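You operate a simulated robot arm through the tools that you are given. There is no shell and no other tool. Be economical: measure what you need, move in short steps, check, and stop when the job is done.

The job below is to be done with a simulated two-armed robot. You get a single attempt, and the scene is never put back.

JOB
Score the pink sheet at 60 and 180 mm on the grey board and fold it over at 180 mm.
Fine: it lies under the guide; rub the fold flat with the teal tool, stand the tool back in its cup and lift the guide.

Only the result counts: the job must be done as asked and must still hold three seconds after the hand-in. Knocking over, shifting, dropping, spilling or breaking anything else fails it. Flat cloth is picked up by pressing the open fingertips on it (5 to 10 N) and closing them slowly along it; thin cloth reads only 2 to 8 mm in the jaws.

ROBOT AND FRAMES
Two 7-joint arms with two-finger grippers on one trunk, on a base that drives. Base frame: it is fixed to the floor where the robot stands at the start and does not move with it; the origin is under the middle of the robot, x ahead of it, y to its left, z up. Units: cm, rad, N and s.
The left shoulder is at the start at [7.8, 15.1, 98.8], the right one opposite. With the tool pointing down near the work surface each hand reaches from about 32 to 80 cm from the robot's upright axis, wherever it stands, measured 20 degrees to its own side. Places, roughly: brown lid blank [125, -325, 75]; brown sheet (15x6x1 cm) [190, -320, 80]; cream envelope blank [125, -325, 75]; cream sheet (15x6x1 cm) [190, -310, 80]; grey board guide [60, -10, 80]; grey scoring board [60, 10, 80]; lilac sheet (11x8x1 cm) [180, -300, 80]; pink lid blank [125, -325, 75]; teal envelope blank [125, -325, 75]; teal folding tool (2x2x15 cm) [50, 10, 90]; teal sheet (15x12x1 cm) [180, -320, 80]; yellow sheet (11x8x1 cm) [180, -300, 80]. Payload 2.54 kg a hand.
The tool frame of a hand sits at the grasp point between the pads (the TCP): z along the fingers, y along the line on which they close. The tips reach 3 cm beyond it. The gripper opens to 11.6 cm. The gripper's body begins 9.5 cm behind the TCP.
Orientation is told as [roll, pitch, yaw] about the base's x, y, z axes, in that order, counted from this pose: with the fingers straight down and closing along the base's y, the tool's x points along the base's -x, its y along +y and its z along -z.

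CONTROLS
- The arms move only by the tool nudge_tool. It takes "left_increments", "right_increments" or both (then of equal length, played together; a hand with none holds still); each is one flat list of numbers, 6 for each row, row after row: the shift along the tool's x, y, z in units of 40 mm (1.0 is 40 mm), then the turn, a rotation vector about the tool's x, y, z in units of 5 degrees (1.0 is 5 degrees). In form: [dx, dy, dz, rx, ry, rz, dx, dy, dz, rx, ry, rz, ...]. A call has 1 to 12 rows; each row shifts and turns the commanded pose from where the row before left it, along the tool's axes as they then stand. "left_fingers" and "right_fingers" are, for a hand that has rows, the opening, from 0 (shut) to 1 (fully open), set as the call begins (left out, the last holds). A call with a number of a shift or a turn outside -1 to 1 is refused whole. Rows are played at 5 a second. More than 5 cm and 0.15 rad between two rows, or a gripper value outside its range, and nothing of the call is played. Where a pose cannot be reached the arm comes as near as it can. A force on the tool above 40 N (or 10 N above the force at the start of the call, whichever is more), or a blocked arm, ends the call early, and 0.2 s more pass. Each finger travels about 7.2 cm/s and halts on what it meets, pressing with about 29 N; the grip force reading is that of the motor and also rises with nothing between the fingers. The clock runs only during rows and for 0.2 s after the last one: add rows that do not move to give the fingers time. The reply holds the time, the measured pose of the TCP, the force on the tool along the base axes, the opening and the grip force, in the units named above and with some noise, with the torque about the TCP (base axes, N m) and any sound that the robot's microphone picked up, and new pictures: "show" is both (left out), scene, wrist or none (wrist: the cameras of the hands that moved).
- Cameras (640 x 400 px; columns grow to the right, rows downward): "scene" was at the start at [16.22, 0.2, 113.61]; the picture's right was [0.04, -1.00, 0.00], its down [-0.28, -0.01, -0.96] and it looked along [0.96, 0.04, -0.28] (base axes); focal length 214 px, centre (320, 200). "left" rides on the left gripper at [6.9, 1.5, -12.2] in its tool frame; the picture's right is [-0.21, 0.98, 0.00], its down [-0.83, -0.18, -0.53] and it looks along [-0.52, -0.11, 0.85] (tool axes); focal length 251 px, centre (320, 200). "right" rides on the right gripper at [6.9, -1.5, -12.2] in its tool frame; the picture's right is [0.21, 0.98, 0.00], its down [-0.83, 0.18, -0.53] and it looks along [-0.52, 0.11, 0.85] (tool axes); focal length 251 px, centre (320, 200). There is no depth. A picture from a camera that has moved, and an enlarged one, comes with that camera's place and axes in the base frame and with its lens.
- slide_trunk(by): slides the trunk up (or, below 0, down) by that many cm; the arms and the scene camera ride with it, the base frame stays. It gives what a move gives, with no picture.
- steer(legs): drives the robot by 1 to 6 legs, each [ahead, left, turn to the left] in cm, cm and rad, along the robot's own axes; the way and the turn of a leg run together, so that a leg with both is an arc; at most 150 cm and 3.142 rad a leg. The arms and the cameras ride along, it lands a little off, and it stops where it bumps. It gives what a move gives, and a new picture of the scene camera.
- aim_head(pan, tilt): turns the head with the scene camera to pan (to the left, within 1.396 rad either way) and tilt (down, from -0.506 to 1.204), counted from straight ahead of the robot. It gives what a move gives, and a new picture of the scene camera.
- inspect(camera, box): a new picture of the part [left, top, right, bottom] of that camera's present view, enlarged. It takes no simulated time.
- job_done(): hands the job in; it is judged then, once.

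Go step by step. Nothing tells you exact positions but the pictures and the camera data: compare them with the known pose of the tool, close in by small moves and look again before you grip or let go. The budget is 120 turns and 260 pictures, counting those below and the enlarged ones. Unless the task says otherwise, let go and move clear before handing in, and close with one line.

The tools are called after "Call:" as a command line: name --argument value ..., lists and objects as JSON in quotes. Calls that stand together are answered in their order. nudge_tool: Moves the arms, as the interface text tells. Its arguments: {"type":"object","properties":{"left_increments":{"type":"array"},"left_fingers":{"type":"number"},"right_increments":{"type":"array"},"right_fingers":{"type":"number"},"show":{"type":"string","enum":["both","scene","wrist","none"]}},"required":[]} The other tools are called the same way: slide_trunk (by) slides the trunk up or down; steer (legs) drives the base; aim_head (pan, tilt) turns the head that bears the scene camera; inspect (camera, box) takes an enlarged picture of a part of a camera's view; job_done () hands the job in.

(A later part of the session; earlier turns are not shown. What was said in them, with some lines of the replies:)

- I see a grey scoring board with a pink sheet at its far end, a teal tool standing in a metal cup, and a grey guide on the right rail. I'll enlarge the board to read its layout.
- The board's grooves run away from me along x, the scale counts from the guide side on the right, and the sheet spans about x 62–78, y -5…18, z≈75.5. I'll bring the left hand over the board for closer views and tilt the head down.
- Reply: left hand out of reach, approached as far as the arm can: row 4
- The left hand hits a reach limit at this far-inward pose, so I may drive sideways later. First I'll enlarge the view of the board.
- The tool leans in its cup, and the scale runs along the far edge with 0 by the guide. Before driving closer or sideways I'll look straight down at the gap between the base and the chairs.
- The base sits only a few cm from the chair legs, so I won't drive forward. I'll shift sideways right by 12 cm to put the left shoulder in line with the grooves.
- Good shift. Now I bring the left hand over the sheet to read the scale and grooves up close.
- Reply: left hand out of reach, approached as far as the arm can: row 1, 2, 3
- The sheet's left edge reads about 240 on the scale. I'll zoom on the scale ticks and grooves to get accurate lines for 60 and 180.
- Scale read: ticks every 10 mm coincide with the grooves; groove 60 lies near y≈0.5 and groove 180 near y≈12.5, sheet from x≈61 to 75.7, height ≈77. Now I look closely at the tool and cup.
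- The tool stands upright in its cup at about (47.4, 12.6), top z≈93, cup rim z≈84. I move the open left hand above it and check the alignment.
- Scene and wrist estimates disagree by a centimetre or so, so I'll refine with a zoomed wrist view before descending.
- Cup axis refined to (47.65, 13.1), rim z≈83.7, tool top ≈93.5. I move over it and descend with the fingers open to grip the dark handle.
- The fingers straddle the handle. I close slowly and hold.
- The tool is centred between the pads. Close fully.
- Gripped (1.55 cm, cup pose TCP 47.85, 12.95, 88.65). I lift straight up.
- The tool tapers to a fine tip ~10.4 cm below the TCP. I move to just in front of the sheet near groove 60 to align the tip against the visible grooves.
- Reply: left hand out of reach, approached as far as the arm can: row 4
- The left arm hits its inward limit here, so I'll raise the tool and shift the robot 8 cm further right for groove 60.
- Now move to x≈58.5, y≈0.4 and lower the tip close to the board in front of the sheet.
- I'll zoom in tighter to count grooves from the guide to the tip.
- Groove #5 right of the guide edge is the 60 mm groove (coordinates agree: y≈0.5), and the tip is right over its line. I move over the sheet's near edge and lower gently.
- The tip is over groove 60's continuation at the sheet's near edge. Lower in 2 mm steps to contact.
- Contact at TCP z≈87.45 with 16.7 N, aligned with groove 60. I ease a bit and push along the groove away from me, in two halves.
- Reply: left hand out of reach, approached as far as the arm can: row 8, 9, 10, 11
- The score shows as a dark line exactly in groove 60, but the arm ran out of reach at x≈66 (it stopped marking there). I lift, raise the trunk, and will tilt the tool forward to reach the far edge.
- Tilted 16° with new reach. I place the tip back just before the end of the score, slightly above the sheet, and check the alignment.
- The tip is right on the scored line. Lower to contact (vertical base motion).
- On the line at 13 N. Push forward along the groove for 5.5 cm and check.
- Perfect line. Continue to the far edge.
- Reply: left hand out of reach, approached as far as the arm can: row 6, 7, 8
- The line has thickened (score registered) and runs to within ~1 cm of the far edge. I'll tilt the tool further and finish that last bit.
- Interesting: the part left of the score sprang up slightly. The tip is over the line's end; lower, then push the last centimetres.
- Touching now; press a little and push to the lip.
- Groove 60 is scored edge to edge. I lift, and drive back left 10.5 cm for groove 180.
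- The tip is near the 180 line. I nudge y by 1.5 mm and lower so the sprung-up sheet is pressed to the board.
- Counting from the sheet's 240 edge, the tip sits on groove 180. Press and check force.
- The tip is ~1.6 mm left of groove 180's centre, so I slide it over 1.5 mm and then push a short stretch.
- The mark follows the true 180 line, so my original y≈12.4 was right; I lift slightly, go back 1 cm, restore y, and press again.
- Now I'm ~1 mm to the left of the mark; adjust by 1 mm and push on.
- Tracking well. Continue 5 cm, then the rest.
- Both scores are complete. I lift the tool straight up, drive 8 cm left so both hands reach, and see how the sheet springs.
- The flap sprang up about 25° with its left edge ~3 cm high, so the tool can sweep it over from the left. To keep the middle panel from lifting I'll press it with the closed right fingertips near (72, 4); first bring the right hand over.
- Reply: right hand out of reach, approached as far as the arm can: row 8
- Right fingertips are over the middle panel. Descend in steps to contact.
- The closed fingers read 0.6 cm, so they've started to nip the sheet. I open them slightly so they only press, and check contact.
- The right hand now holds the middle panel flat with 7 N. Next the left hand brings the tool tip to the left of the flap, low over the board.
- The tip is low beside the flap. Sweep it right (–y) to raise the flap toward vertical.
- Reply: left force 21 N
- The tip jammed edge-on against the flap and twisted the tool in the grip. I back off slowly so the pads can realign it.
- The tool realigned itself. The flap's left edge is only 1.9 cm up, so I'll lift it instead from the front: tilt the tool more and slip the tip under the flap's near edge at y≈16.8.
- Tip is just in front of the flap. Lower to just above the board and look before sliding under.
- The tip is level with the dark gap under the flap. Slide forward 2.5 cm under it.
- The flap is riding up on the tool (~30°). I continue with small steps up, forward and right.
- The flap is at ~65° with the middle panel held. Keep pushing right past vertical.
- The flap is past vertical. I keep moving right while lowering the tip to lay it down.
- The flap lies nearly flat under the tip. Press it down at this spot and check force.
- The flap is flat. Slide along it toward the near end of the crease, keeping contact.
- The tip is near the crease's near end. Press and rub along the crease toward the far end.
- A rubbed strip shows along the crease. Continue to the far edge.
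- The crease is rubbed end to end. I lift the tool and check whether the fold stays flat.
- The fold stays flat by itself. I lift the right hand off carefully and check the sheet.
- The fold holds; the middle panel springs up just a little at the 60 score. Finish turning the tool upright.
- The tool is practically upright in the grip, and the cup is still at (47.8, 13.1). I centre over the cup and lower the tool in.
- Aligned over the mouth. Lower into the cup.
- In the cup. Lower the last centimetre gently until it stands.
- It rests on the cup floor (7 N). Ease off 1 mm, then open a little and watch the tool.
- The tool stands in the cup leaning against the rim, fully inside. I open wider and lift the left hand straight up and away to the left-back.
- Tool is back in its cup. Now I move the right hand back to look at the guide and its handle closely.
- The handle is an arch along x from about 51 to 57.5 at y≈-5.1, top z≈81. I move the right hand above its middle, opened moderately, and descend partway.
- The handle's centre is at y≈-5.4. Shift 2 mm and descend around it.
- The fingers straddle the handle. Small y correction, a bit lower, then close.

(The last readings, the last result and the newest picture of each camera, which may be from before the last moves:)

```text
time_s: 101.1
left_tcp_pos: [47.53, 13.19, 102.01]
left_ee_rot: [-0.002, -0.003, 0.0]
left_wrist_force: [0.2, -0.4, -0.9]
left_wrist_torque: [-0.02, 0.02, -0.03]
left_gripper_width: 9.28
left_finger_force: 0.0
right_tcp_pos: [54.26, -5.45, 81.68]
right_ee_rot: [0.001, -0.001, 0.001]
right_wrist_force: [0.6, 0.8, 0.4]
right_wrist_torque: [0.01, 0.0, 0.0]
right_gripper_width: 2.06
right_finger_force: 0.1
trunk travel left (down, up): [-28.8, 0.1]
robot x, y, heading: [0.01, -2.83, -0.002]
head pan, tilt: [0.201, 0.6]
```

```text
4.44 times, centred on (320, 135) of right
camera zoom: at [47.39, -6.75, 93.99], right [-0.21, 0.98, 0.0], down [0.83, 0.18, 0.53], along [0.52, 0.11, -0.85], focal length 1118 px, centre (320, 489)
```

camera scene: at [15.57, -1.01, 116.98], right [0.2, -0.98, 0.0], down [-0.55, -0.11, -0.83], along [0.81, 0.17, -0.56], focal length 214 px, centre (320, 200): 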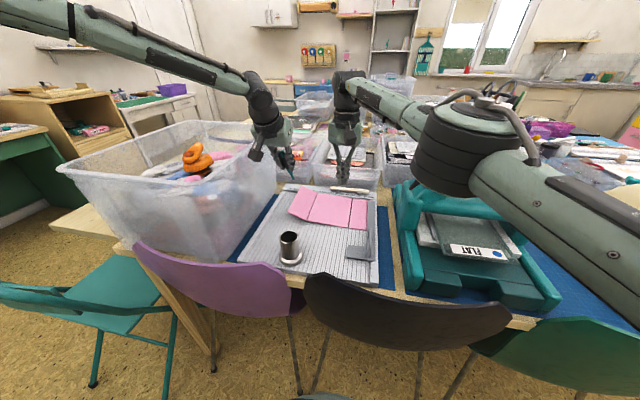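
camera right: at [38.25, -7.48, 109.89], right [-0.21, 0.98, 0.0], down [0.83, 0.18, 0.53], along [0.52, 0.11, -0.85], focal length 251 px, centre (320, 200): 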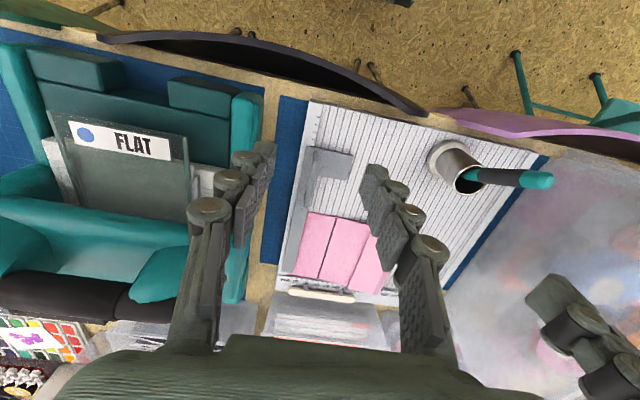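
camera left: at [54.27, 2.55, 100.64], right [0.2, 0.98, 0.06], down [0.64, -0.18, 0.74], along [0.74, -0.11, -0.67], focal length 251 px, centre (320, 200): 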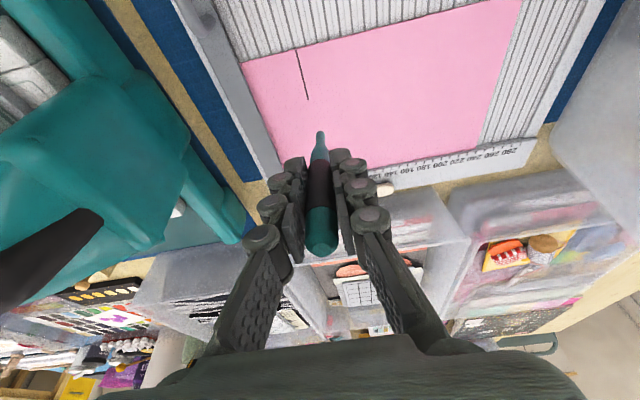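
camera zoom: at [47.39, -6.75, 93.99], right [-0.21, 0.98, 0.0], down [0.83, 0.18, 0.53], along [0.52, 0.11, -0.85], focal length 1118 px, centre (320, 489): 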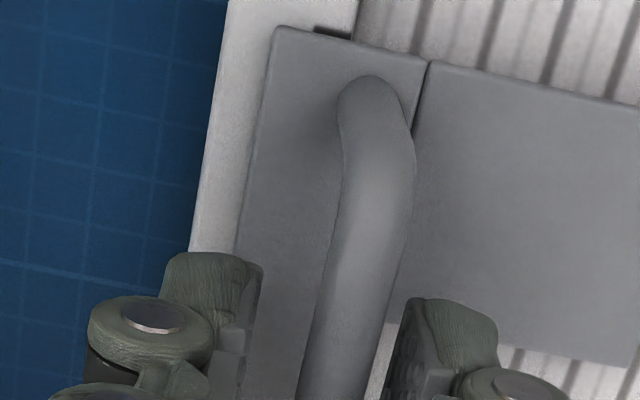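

Call:
nudge_tool --right_increments '[0, 0.065, 0, 0, 0, 0, 0, 0, 0, 0, 0, 0]' --right_fingers 0.18 --show "none"

Call:
nudge_tool --right_increments '[0, 0, 0, 0, 0, 0, 0, 0, 0, 0, 0, 0]' --right_fingers 0 --show "none"

Call:
inspect --camera "right" --box '[240, 80, 400, 200]'

```text
time_s: 101.7
left_tcp_pos: [47.47, 13.27, 101.92]
left_ee_rot: [-0.002, -0.002, -0.001]
left_wrist_force: [0.4, 0.3, -0.4]
left_wrist_torque: [0.01, -0.03, -0.01]
left_gripper_width: 9.28
left_finger_force: 0.0
right_tcp_pos: [54.22, -4.86, 81.74]
right_ee_rot: [0.001, -0.001, 0.0]
right_wrist_force: [0.0, -0.4, 0.1]
right_wrist_torque: [0.01, -0.01, 0.0]
right_gripper_width: 2.11
right_finger_force: 0.0
trunk travel left (down, up): [-28.8, 0.1]
robot x, y, heading: [0.24, -2.79, -0.001]
head pan, tilt: [0.201, 0.6]
```

```text
time_s: 102.3
left_tcp_pos: [47.38, 13.26, 101.88]
left_ee_rot: [-0.002, -0.001, -0.001]
left_wrist_force: [0.3, 0.2, -1.0]
left_wrist_torque: [-0.04, 0.0, -0.04]
left_gripper_width: 9.28
left_finger_force: 0.0
right_tcp_pos: [54.3, -5.11, 81.61]
right_ee_rot: [-0.001, 0.001, -0.002]
right_wrist_force: [-1.2, -7.5, -3.3]
right_wrist_torque: [-0.08, 0.06, 0.08]
right_gripper_width: 0.77
right_finger_force: 35.2
trunk travel left (down, up): [-28.8, 0.1]
robot x, y, heading: [-0.02, -2.55, -0.004]
head pan, tilt: [0.201, 0.6]
```

```text
3.33 times, centred on (320, 140) of right
camera zoom: at [47.35, -6.58, 93.95], right [-0.21, 0.98, 0.0], down [0.83, 0.18, 0.53], along [0.52, 0.11, -0.85], focal length 838 px, centre (320, 400)
```

zoom: 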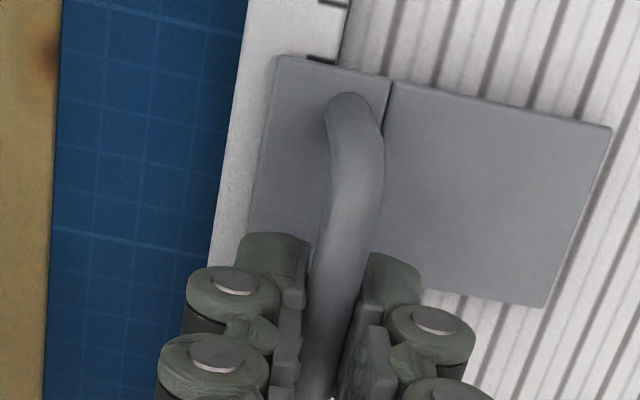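

Handle gripped (0.77 cm). I relieve the side force and lift 1 cm to feel how the guide moves.

Call:
nudge_tool --right_increments '[0, -0.05, 0, 0, 0, 0, 0, 0, -0.06, 0, 0, 0, 0, 0, -0.06, 0, 0, 0, 0, 0, -0.1, 0, 0, 0, 0, 0, 0, 0, 0, 0]' --show "none"

Call:
inspect --camera "right" --box '[200, 60, 440, 220]'

Call:
inspect --camera "scene" --box '[280, 160, 400, 260]'

```text
time_s: 103.5
left_tcp_pos: [47.71, 13.14, 101.81]
left_ee_rot: [0.0, 0.002, 0.002]
left_wrist_force: [-0.5, 0.3, -0.8]
left_wrist_torque: [-0.03, 0.0, 0.05]
left_gripper_width: 9.28
left_finger_force: 0.0
right_tcp_pos: [54.24, -5.35, 82.34]
right_ee_rot: [-0.004, 0.007, -0.001]
right_wrist_force: [-3.7, -6.7, -27.6]
right_wrist_torque: [-0.07, 0.16, -0.02]
right_gripper_width: 0.82
right_finger_force: 35.9
trunk travel left (down, up): [-28.8, 0.1]
robot x, y, heading: [-0.17, -2.51, 0.002]
head pan, tilt: [0.201, 0.6]
```

```text
2.50 times, centred on (320, 140) of right
camera zoom: at [47.47, -6.75, 94.62], right [-0.21, 0.98, 0.0], down [0.83, 0.18, 0.53], along [0.52, 0.11, -0.85], focal length 629 px, centre (320, 350)
```

zoom: 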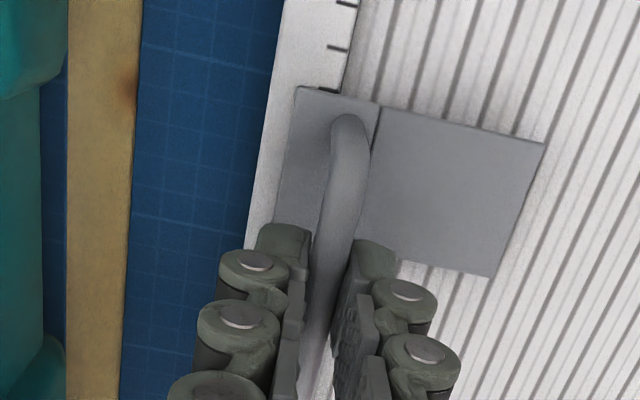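

```text
4.00 times, centred on (340, 210) of scene
camera zoom: at [15.75, -1.01, 116.93], right [0.2, -0.98, 0.0], down [-0.56, -0.11, -0.82], along [0.81, 0.16, -0.57], focal length 858 px, centre (240, 160)
```

zoom: 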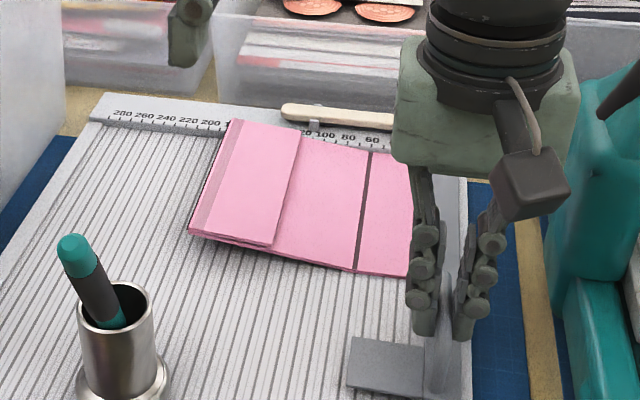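

The guide hasn't risen yet at 28 N. I hold a moment to see whether it creeps up or is blocked.

Call:
nudge_tool --right_increments '[0, 0, 0, 0, 0, 0, 0, 0, 0, 0, 0, 0, 0, 0, 0, 0, 0, 0, 0, 0, 0, 0, 0, 0, 0, 0, 0, 0, 0, 0]' --show "none"

Call:
inspect --camera "scene" --box '[330, 190, 390, 260]'

Call:
inspect --camera "right" --box '[240, 80, 400, 200]'

```text
time_s: 104.7
left_tcp_pos: [47.63, 13.22, 101.75]
left_ee_rot: [-0.001, 0.003, 0.0]
left_wrist_force: [0.1, -0.1, -0.2]
left_wrist_torque: [-0.01, -0.01, -0.02]
left_gripper_width: 9.27
left_finger_force: 0.1
right_tcp_pos: [54.22, -5.45, 82.36]
right_ee_rot: [-0.002, 0.004, -0.001]
right_wrist_force: [-4.9, -6.6, -27.7]
right_wrist_torque: [-0.1, 0.16, -0.02]
right_gripper_width: 0.8
right_finger_force: 35.5
trunk travel left (down, up): [-28.8, 0.1]
robot x, y, heading: [0.03, -2.31, -0.003]
head pan, tilt: [0.201, 0.6]
```

```text
5.71 times, centred on (360, 225) of scene
camera zoom: at [15.74, -1.01, 116.94], right [0.2, -0.98, 0.0], down [-0.56, -0.11, -0.82], along [0.81, 0.16, -0.57], focal length 1226 px, centre (91, 57)
```

zoom: 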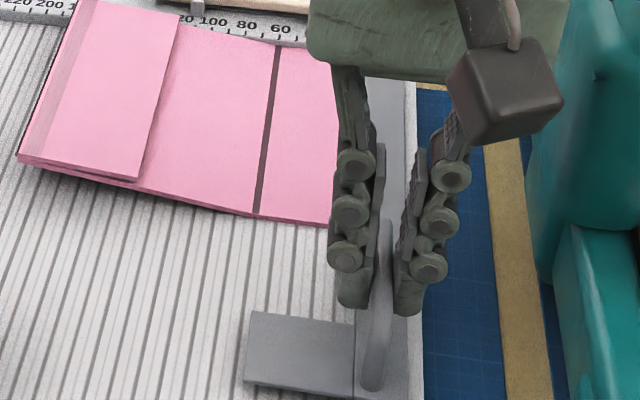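

```text
3.33 times, centred on (320, 140) of right
camera zoom: at [47.47, -6.73, 94.64], right [-0.21, 0.98, 0.0], down [0.83, 0.18, 0.53], along [0.52, 0.11, -0.85], focal length 838 px, centre (320, 400)
```

zoom: 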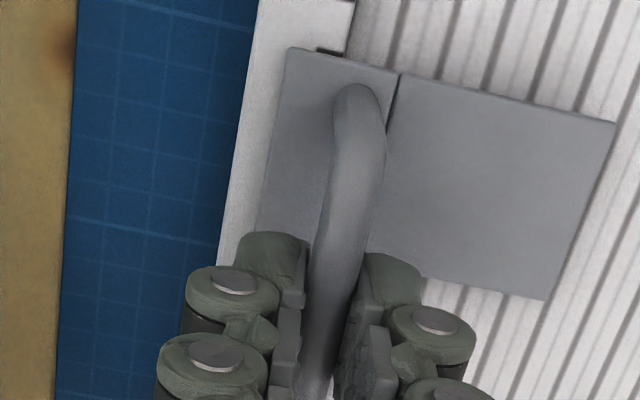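

Pulling straight up is blocked, but the side force suggests the guide hinges along its outer edge (y≈-6.7), so the handle must travel mostly toward –y. I relax the pull and try that arc gently.

Call:
nudge_tool --right_increments '[0, 0, 0.15, 0, 0, 0, 0, -0.1, -0.04, 0, 0, 0, 0, -0.1, -0.04, 0, 0, 0, 0, 0, 0, 0, 0, 0]' --show "none"

Call:
inspect --camera "scene" --box '[330, 190, 390, 260]'

Call:
inspect --camera "right" --box '[240, 80, 400, 200]'

```text
time_s: 105.7
left_tcp_pos: [47.51, 13.29, 102.03]
left_ee_rot: [-0.004, -0.002, 0.0]
left_wrist_force: [0.2, -1.3, -0.6]
left_wrist_torque: [0.02, 0.02, -0.02]
left_gripper_width: 9.28
left_finger_force: 0.1
right_tcp_pos: [54.31, -5.81, 82.6]
right_ee_rot: [0.004, -0.003, 0.003]
right_wrist_force: [-3.6, 7.4, 2.1]
right_wrist_torque: [0.25, 0.31, -0.12]
right_gripper_width: 0.78
right_finger_force: 35.6
trunk travel left (down, up): [-28.8, 0.1]
robot x, y, heading: [0.08, -2.83, -0.003]
head pan, tilt: [0.201, 0.6]
```

```text
5.71 times, centred on (360, 225) of scene
camera zoom: at [15.52, -0.88, 117.0], right [0.2, -0.98, 0.0], down [-0.55, -0.11, -0.83], along [0.81, 0.16, -0.56], focal length 1226 px, centre (91, 57)
```

zoom: 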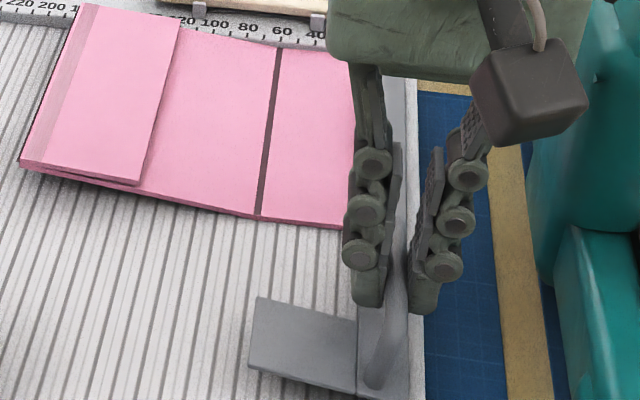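

```text
3.33 times, centred on (320, 140) of right
camera zoom: at [47.37, -7.29, 94.81], right [-0.22, 0.98, 0.0], down [0.82, 0.18, 0.54], along [0.52, 0.12, -0.84], focal length 838 px, centre (320, 400)
```

zoom: 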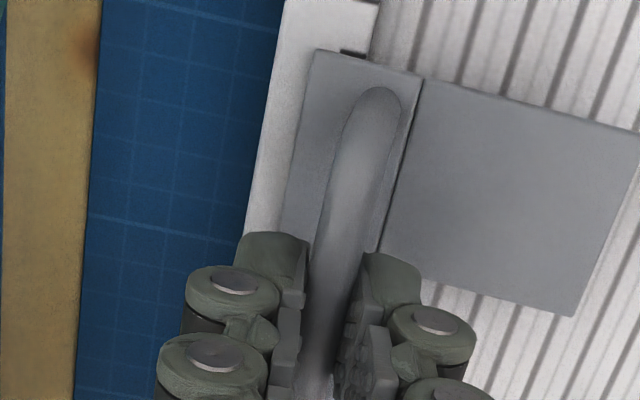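

The plate's free edge rises – the guide hinges along its outer edge. Continue along the arc.

Call:
nudge_tool --right_increments '[0, -0.1, 0, 0, 0, 0, 0, -0.1, 0.0, 0, 0, 0, 0, -0.1, 0.01, 0, 0, 0, 0, -0.1, 0.02, 0, 0, 0, 0, -0.1, 0.03, 0, 0, 0, 0, 0, 0, 0, 0, 0]' --show "none"

Call:
inspect --camera "scene" --box '[320, 180, 410, 260]'

Call:
inspect --camera "right" --box '[200, 60, 440, 220]'

```text
time_s: 107.1
left_tcp_pos: [47.52, 13.39, 101.94]
left_ee_rot: [-0.003, 0.001, -0.001]
left_wrist_force: [0.3, -0.5, -0.3]
left_wrist_torque: [-0.01, 0.02, -0.02]
left_gripper_width: 9.33
left_finger_force: 0.0
right_tcp_pos: [54.33, -7.91, 82.05]
right_ee_rot: [-0.001, -0.003, -0.001]
right_wrist_force: [3.8, 2.1, 1.8]
right_wrist_torque: [0.11, -0.03, -0.46]
right_gripper_width: 0.77
right_finger_force: 36.5
trunk travel left (down, up): [-28.8, 0.1]
robot x, y, heading: [0.1, -2.35, 0.001]
head pan, tilt: [0.201, 0.6]
```

```text
5.00 times, centred on (365, 220) of scene
camera zoom: at [15.59, -0.93, 116.97], right [0.2, -0.98, 0.0], down [-0.55, -0.11, -0.82], along [0.81, 0.16, -0.57], focal length 1072 px, centre (95, 100)
```

zoom: 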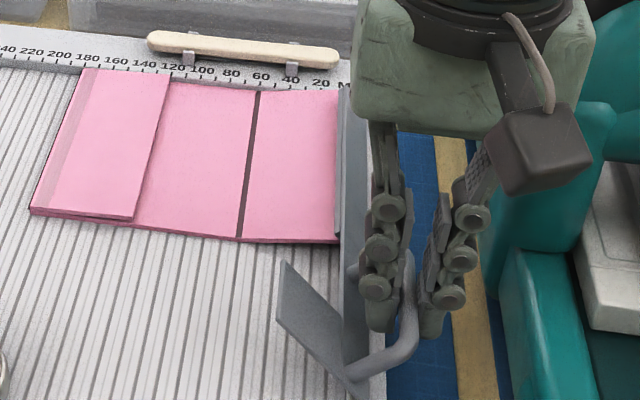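

```text
2.50 times, centred on (320, 140) of right
camera zoom: at [47.39, -9.39, 94.31], right [-0.21, 0.98, 0.0], down [0.83, 0.18, 0.54], along [0.52, 0.11, -0.84], focal length 629 px, centre (320, 350)
```

zoom: 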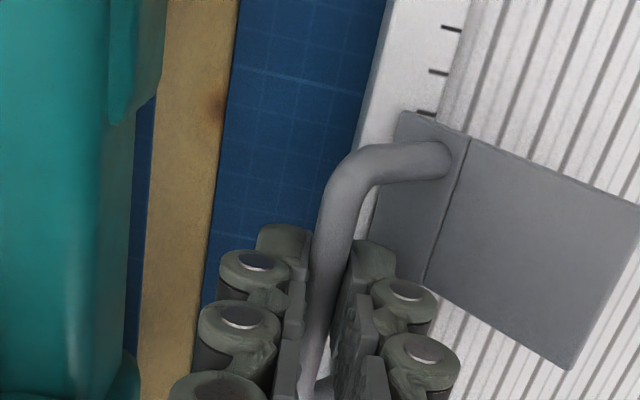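

The guide is open about 50° and the sheet is untouched. The hand's body is getting close to the teal machine, so I roll the hand (body toward the left) about the handle bar before continuing.

Call:
nudge_tool --right_increments '[0, 0.026, 0, 1, 0, 0, 0, 0.026, 0, 1, 0, 0, 0, 0.026, 0, 1, 0, 0, 0, 0.026, 0, 1, 0, 0, 0, 0.026, 0, 1, 0, 0, 0, 0, 0, 0, 0, 0]' --show "none"

Call:
inspect --camera "scene" --box '[310, 160, 420, 260]'

Call:
inspect --camera "right" --box '[200, 60, 440, 220]'

```text
time_s: 108.5
left_tcp_pos: [47.58, 13.28, 101.83]
left_ee_rot: [-0.002, 0.0, 0.0]
left_wrist_force: [-0.7, -0.1, 0.1]
left_wrist_torque: [0.01, 0.01, 0.0]
left_gripper_width: 9.28
left_finger_force: 0.1
right_tcp_pos: [54.19, -7.29, 81.93]
right_ee_rot: [-0.437, 0.003, 0.0]
right_wrist_force: [4.8, 6.0, -6.5]
right_wrist_torque: [0.16, -0.28, -0.6]
right_gripper_width: 0.8
right_finger_force: 36.4
trunk travel left (down, up): [-28.8, 0.1]
robot x, y, heading: [-0.04, -2.8, -0.001]
head pan, tilt: [0.201, 0.6]
```

```text
4.00 times, centred on (365, 210) of scene
camera zoom: at [15.64, -0.91, 116.95], right [0.2, -0.98, 0.0], down [-0.55, -0.11, -0.82], along [0.81, 0.16, -0.57], focal length 858 px, centre (140, 160)
```

zoom: 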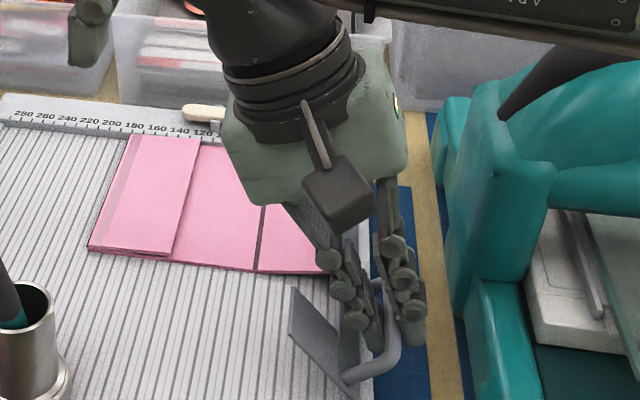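

```text
2.50 times, centred on (320, 140) of right
camera zoom: at [47.38, -3.59, 93.64], right [-0.22, 0.88, -0.41], down [0.83, 0.39, 0.41], along [0.52, -0.25, -0.82], focal length 629 px, centre (320, 350)
```

zoom: 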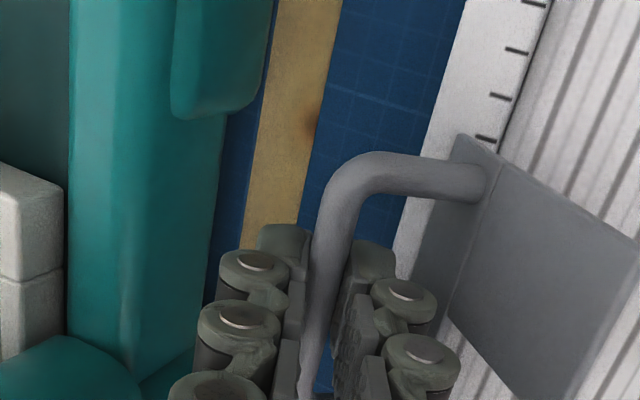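

Clear of the machine now. Continue the arc: right and slightly down.

Call:
nudge_tool --right_increments '[0, -0.075, 0.07, 0, 0, 0, 0, -0.072, 0.08, 0, 0, 0, 0, -0.069, 0.0876, 0, 0, 0, 0, -0.065, 0.09, 0, 0, 0, 0, 0, 0, 0, 0, 0]' --show "none"

Call:
inspect --camera "scene" --box '[310, 160, 420, 260]'

Call:
inspect --camera "right" --box '[200, 60, 440, 220]'

```text
time_s: 109.7
left_tcp_pos: [47.59, 13.42, 101.77]
left_ee_rot: [-0.006, 0.002, 0.001]
left_wrist_force: [0.4, 0.5, 0.1]
left_wrist_torque: [-0.01, 0.01, 0.0]
left_gripper_width: 9.28
left_finger_force: 0.1
right_tcp_pos: [54.17, -8.68, 81.04]
right_ee_rot: [-0.43, 0.001, 0.004]
right_wrist_force: [1.9, 30.3, -17.5]
right_wrist_torque: [0.67, 0.23, -0.91]
right_gripper_width: 0.79
right_finger_force: 35.9
trunk travel left (down, up): [-28.8, 0.1]
robot x, y, heading: [-0.06, -2.69, -0.005]
head pan, tilt: [0.201, 0.6]
```

```text
4.00 times, centred on (365, 210) of scene
camera zoom: at [15.71, -0.72, 116.94], right [0.2, -0.98, 0.0], down [-0.56, -0.11, -0.82], along [0.81, 0.16, -0.57], focal length 858 px, centre (140, 160)
```

zoom: 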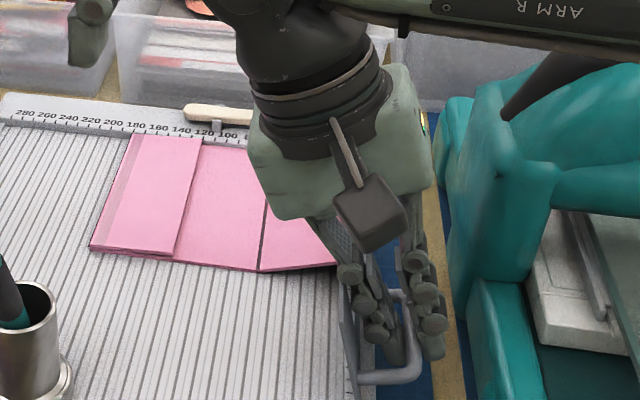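

```text
2.50 times, centred on (320, 140) of right
camera zoom: at [47.36, -4.85, 92.87], right [-0.22, 0.89, -0.41], down [0.82, 0.39, 0.41], along [0.52, -0.24, -0.82], focal length 629 px, centre (320, 350)
```

zoom: 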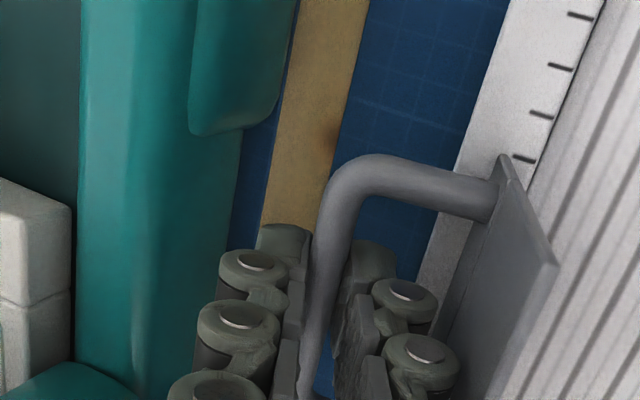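

The force is mostly radial (I'm pulling outward from the hinge), so I move in and down along the arc.

Call:
nudge_tool --right_increments '[0, 0.06, 0.04, 0, 0, 0, 0, 0.06, 0.04, 0, 0, 0, 0, 0, 0, 0, 0, 0]' --show "none"

Call:
inspect --camera "right" --box '[200, 60, 440, 220]'

Call:
inspect --camera "scene" --box '[330, 190, 410, 270]'

```text
time_s: 110.5
left_tcp_pos: [47.32, 13.4, 101.95]
left_ee_rot: [-0.005, -0.002, -0.002]
left_wrist_force: [0.5, 0.7, 0.6]
left_wrist_torque: [-0.02, -0.03, -0.02]
left_gripper_width: 9.29
left_finger_force: 0.0
right_tcp_pos: [54.2, -8.5, 81.12]
right_ee_rot: [-0.435, -0.005, 0.0]
right_wrist_force: [0.0, 25.1, 12.5]
right_wrist_torque: [1.12, 0.78, -1.19]
right_gripper_width: 0.79
right_finger_force: 35.8
trunk travel left (down, up): [-28.8, 0.1]
robot x, y, heading: [0.11, -2.71, -0.001]
head pan, tilt: [0.201, 0.6]
```

```text
2.50 times, centred on (320, 140) of right
camera zoom: at [47.29, -4.73, 92.79], right [-0.21, 0.89, -0.41], down [0.82, 0.39, 0.41], along [0.53, -0.25, -0.81], focal length 629 px, centre (320, 350)
```

zoom: 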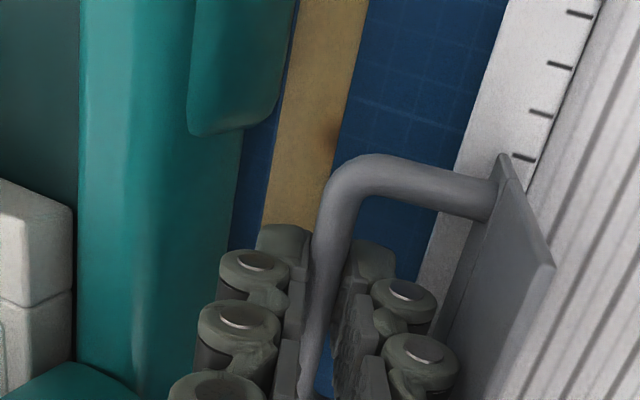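

```text
5.00 times, centred on (370, 230) of scene
camera zoom: at [15.47, -0.77, 117.02], right [0.2, -0.98, 0.0], down [-0.55, -0.11, -0.83], along [0.81, 0.16, -0.56], focal length 1072 px, centre (70, 50)
```

zoom: 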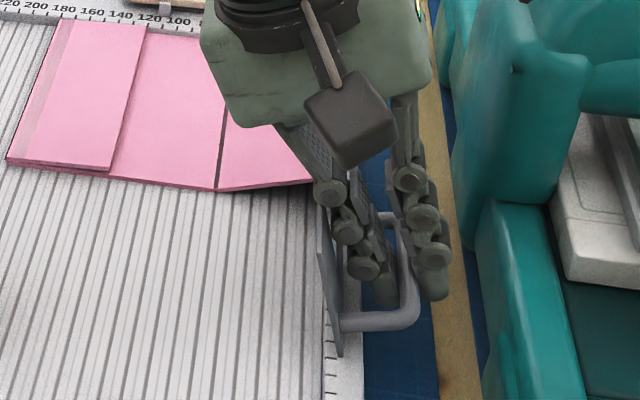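

The guide is at its stop, standing about upright. I relax the push, then open the fingers slightly and see whether it stays up.

Call:
nudge_tool --right_increments '[0, 0.05, -0.06, 0, 0, 0, 0, 0, 0, 0, 0, 0]' --show "none"

Call:
nudge_tool --right_increments '[0, 0, 0, 0, 0, 0, 0, 0, 0, 0, 0, 0, 0, 0, 0, 0, 0, 0]' --right_fingers 0.16 --show "none"

Call:
inspect --camera "right" --box '[200, 60, 440, 220]'

Call:
inspect --camera "scene" --box '[330, 190, 410, 270]'

```text
time_s: 111.1
left_tcp_pos: [47.41, 13.34, 101.86]
left_ee_rot: [-0.005, -0.002, 0.001]
left_wrist_force: [1.0, 0.9, 0.0]
left_wrist_torque: [0.0, -0.01, -0.01]
left_gripper_width: 9.29
left_finger_force: 0.0
right_tcp_pos: [54.38, -8.52, 81.04]
right_ee_rot: [-0.44, -0.005, -0.001]
right_wrist_force: [2.6, 9.7, 15.4]
right_wrist_torque: [0.64, -1.23, -0.08]
right_gripper_width: 0.79
right_finger_force: 35.8
trunk travel left (down, up): [-28.8, 0.1]
robot x, y, heading: [-0.31, -2.95, -0.002]
head pan, tilt: [0.201, 0.6]
```

```text
time_s: 111.9
left_tcp_pos: [47.38, 13.22, 101.9]
left_ee_rot: [-0.002, -0.002, 0.0]
left_wrist_force: [0.2, 0.7, 0.1]
left_wrist_torque: [0.01, 0.02, -0.01]
left_gripper_width: 9.27
left_finger_force: 0.1
right_tcp_pos: [54.22, -8.31, 80.85]
right_ee_rot: [-0.437, 0.0, -0.001]
right_wrist_force: [0.4, -0.4, -0.3]
right_wrist_torque: [0.0, 0.0, 0.0]
right_gripper_width: 1.86
right_finger_force: 0.0
trunk travel left (down, up): [-28.8, 0.1]
robot x, y, heading: [-0.21, -2.69, 0.0]
head pan, tilt: [0.201, 0.6]
```

```text
2.50 times, centred on (320, 140) of right
camera zoom: at [47.29, -4.63, 92.64], right [-0.21, 0.89, -0.41], down [0.83, 0.39, 0.41], along [0.52, -0.25, -0.81], focal length 629 px, centre (320, 350)
```

zoom: 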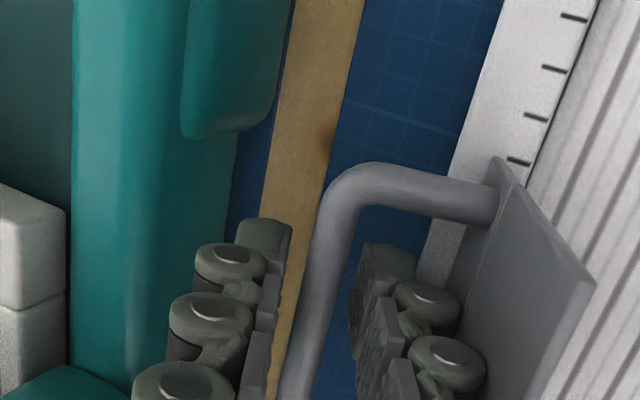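

```text
5.00 times, centred on (370, 230) of scene
camera zoom: at [15.55, -0.95, 116.98], right [0.2, -0.98, 0.0], down [-0.55, -0.11, -0.83], along [0.81, 0.16, -0.56], focal length 1072 px, centre (70, 50)
```

zoom: 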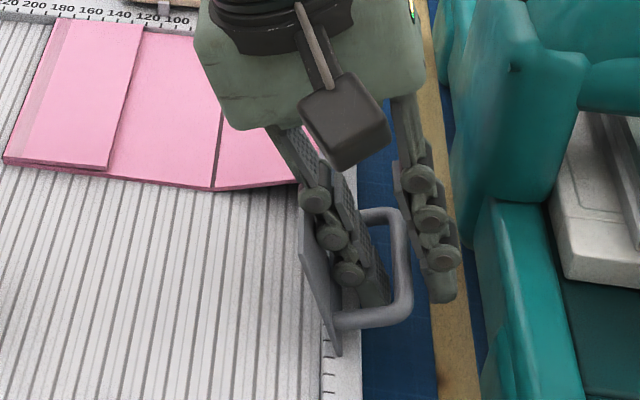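

The guide stays up with the grip loosened. Withdraw the hand a little along its axis and check.

Call:
nudge_tool --right_increments '[0, 0, -0.3, 0, 0, 0, 0, 0, -0.3, 0, 0, 0, 0, 0, 0, 0, 0, 0, 0, 0, 0, 0, 0, 0]' --show "none"

Call:
inspect --camera "right" --box '[200, 60, 440, 220]'

Call:
inspect --camera "scene" --box '[330, 190, 410, 270]'

```text
time_s: 112.9
left_tcp_pos: [47.46, 13.38, 101.88]
left_ee_rot: [-0.002, -0.005, 0.001]
left_wrist_force: [0.3, 0.0, -0.4]
left_wrist_torque: [-0.02, 0.02, -0.01]
left_gripper_width: 9.3
left_finger_force: 0.0
right_tcp_pos: [54.25, -7.36, 83.1]
right_ee_rot: [-0.437, -0.001, 0.001]
right_wrist_force: [-0.4, -0.3, -0.1]
right_wrist_torque: [0.02, -0.02, -0.01]
right_gripper_width: 1.84
right_finger_force: 0.1
trunk travel left (down, up): [-28.8, 0.1]
robot x, y, heading: [0.19, -2.33, 0.003]
head pan, tilt: [0.201, 0.6]
```

```text
2.50 times, centred on (320, 140) of right
camera zoom: at [47.35, -3.48, 94.86], right [-0.21, 0.89, -0.41], down [0.83, 0.39, 0.41], along [0.52, -0.25, -0.81], focal length 629 px, centre (320, 350)
```

zoom: 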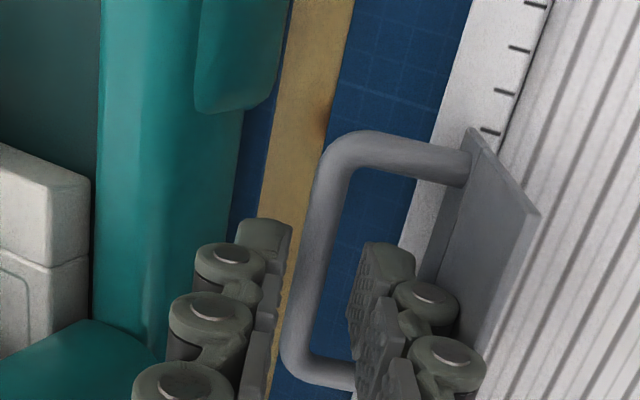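

```text
5.00 times, centred on (370, 230) of scene
camera zoom: at [15.56, -0.95, 116.98], right [0.2, -0.98, 0.0], down [-0.55, -0.11, -0.83], along [0.81, 0.16, -0.56], focal length 1072 px, centre (70, 50)
```

zoom: 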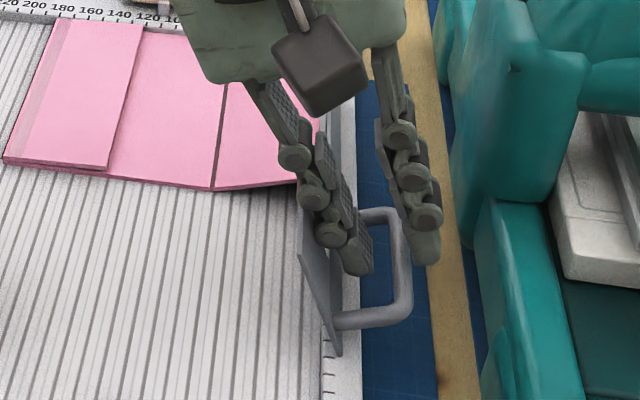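

It stays up. Withdraw fully and check everything.

Call:
nudge_tool --right_increments '[0, 0, -0.4, 0, 0, 0, 0, 0, -0.6, 0, 0, 0, 0, 0, -0.8, 0, 0, 0, 0.4, 0, -0.8, 0, 0, 0, 0.7, 0, -0.6, -1, 0, 0, 0.7, -0.2, -0.3, -1, 0, 0, 0.5, -0.3, 0, -1, 0, 0, 0.5, -0.3, 0, -1, 0, 0, 0, 0, 0, -1, 0, 0]' --show "none"

Call:
inspect --camera "scene" --box '[240, 150, 430, 270]'

Call:
inspect --camera "left" --box '[40, 0, 480, 280]'

```text
time_s: 114.9
left_tcp_pos: [47.43, 13.23, 101.89]
left_ee_rot: [-0.003, 0.0, -0.001]
left_wrist_force: [0.1, 0.3, 0.5]
left_wrist_torque: [-0.02, 0.0, 0.0]
left_gripper_width: 9.27
left_finger_force: 0.0
right_tcp_pos: [42.99, -4.83, 96.71]
right_ee_rot: [0.001, 0.001, 0.0]
right_wrist_force: [-1.3, 0.7, -0.2]
right_wrist_torque: [-0.03, 0.02, -0.02]
right_gripper_width: 1.84
right_finger_force: 0.1
trunk travel left (down, up): [-28.8, 0.1]
robot x, y, heading: [0.01, -2.94, -0.004]
head pan, tilt: [0.201, 0.6]
```

```text
3.33 times, centred on (335, 210) of scene
camera zoom: at [15.57, -0.96, 116.98], right [0.2, -0.98, 0.0], down [-0.55, -0.11, -0.82], along [0.81, 0.16, -0.57], focal length 715 px, centre (270, 167)
```

zoom: 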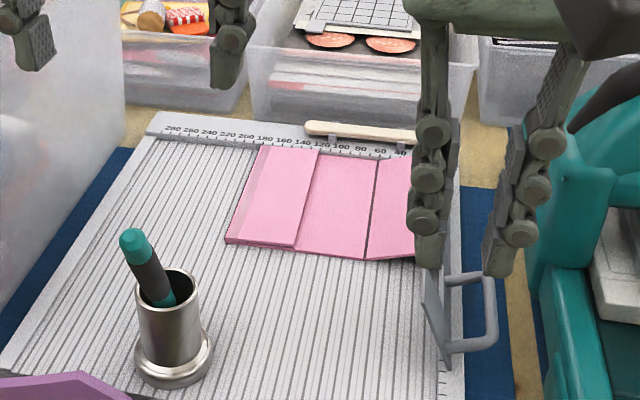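

```text
1.43 times, centred on (260, 140) of left
camera zoom: at [40.58, 14.78, 114.22], right [0.21, 0.98, 0.0], down [0.83, -0.18, 0.54], along [0.52, -0.12, -0.84], focal length 359 px, centre (406, 286)
```

zoom: 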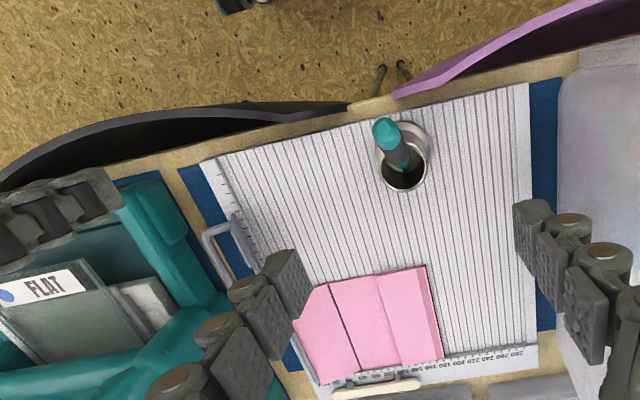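

Both score lines are in, at 60 and 180 mm. The sheet is folded over at 180 mm and the crease is rubbed flat. The teal tool is back in its cup, leaning on the rim, and the guide stands open by itself. Both hands are clear, so I'm handing in.

Call:
job_done

```text
The job is handed in.
```

I scored the pink sheet at 60 and 180 mm, folded it over at 180 mm, rubbed the fold flat with the teal tool, put the tool back in its cup and lifted the guide. The fold was still flat and the guide still up at my last check before handing in. The tool leans about 20–25° against the cup rim rather than standing straight up as it did at the start, and the middle of the sheet springs up slightly at the 60 mm score.
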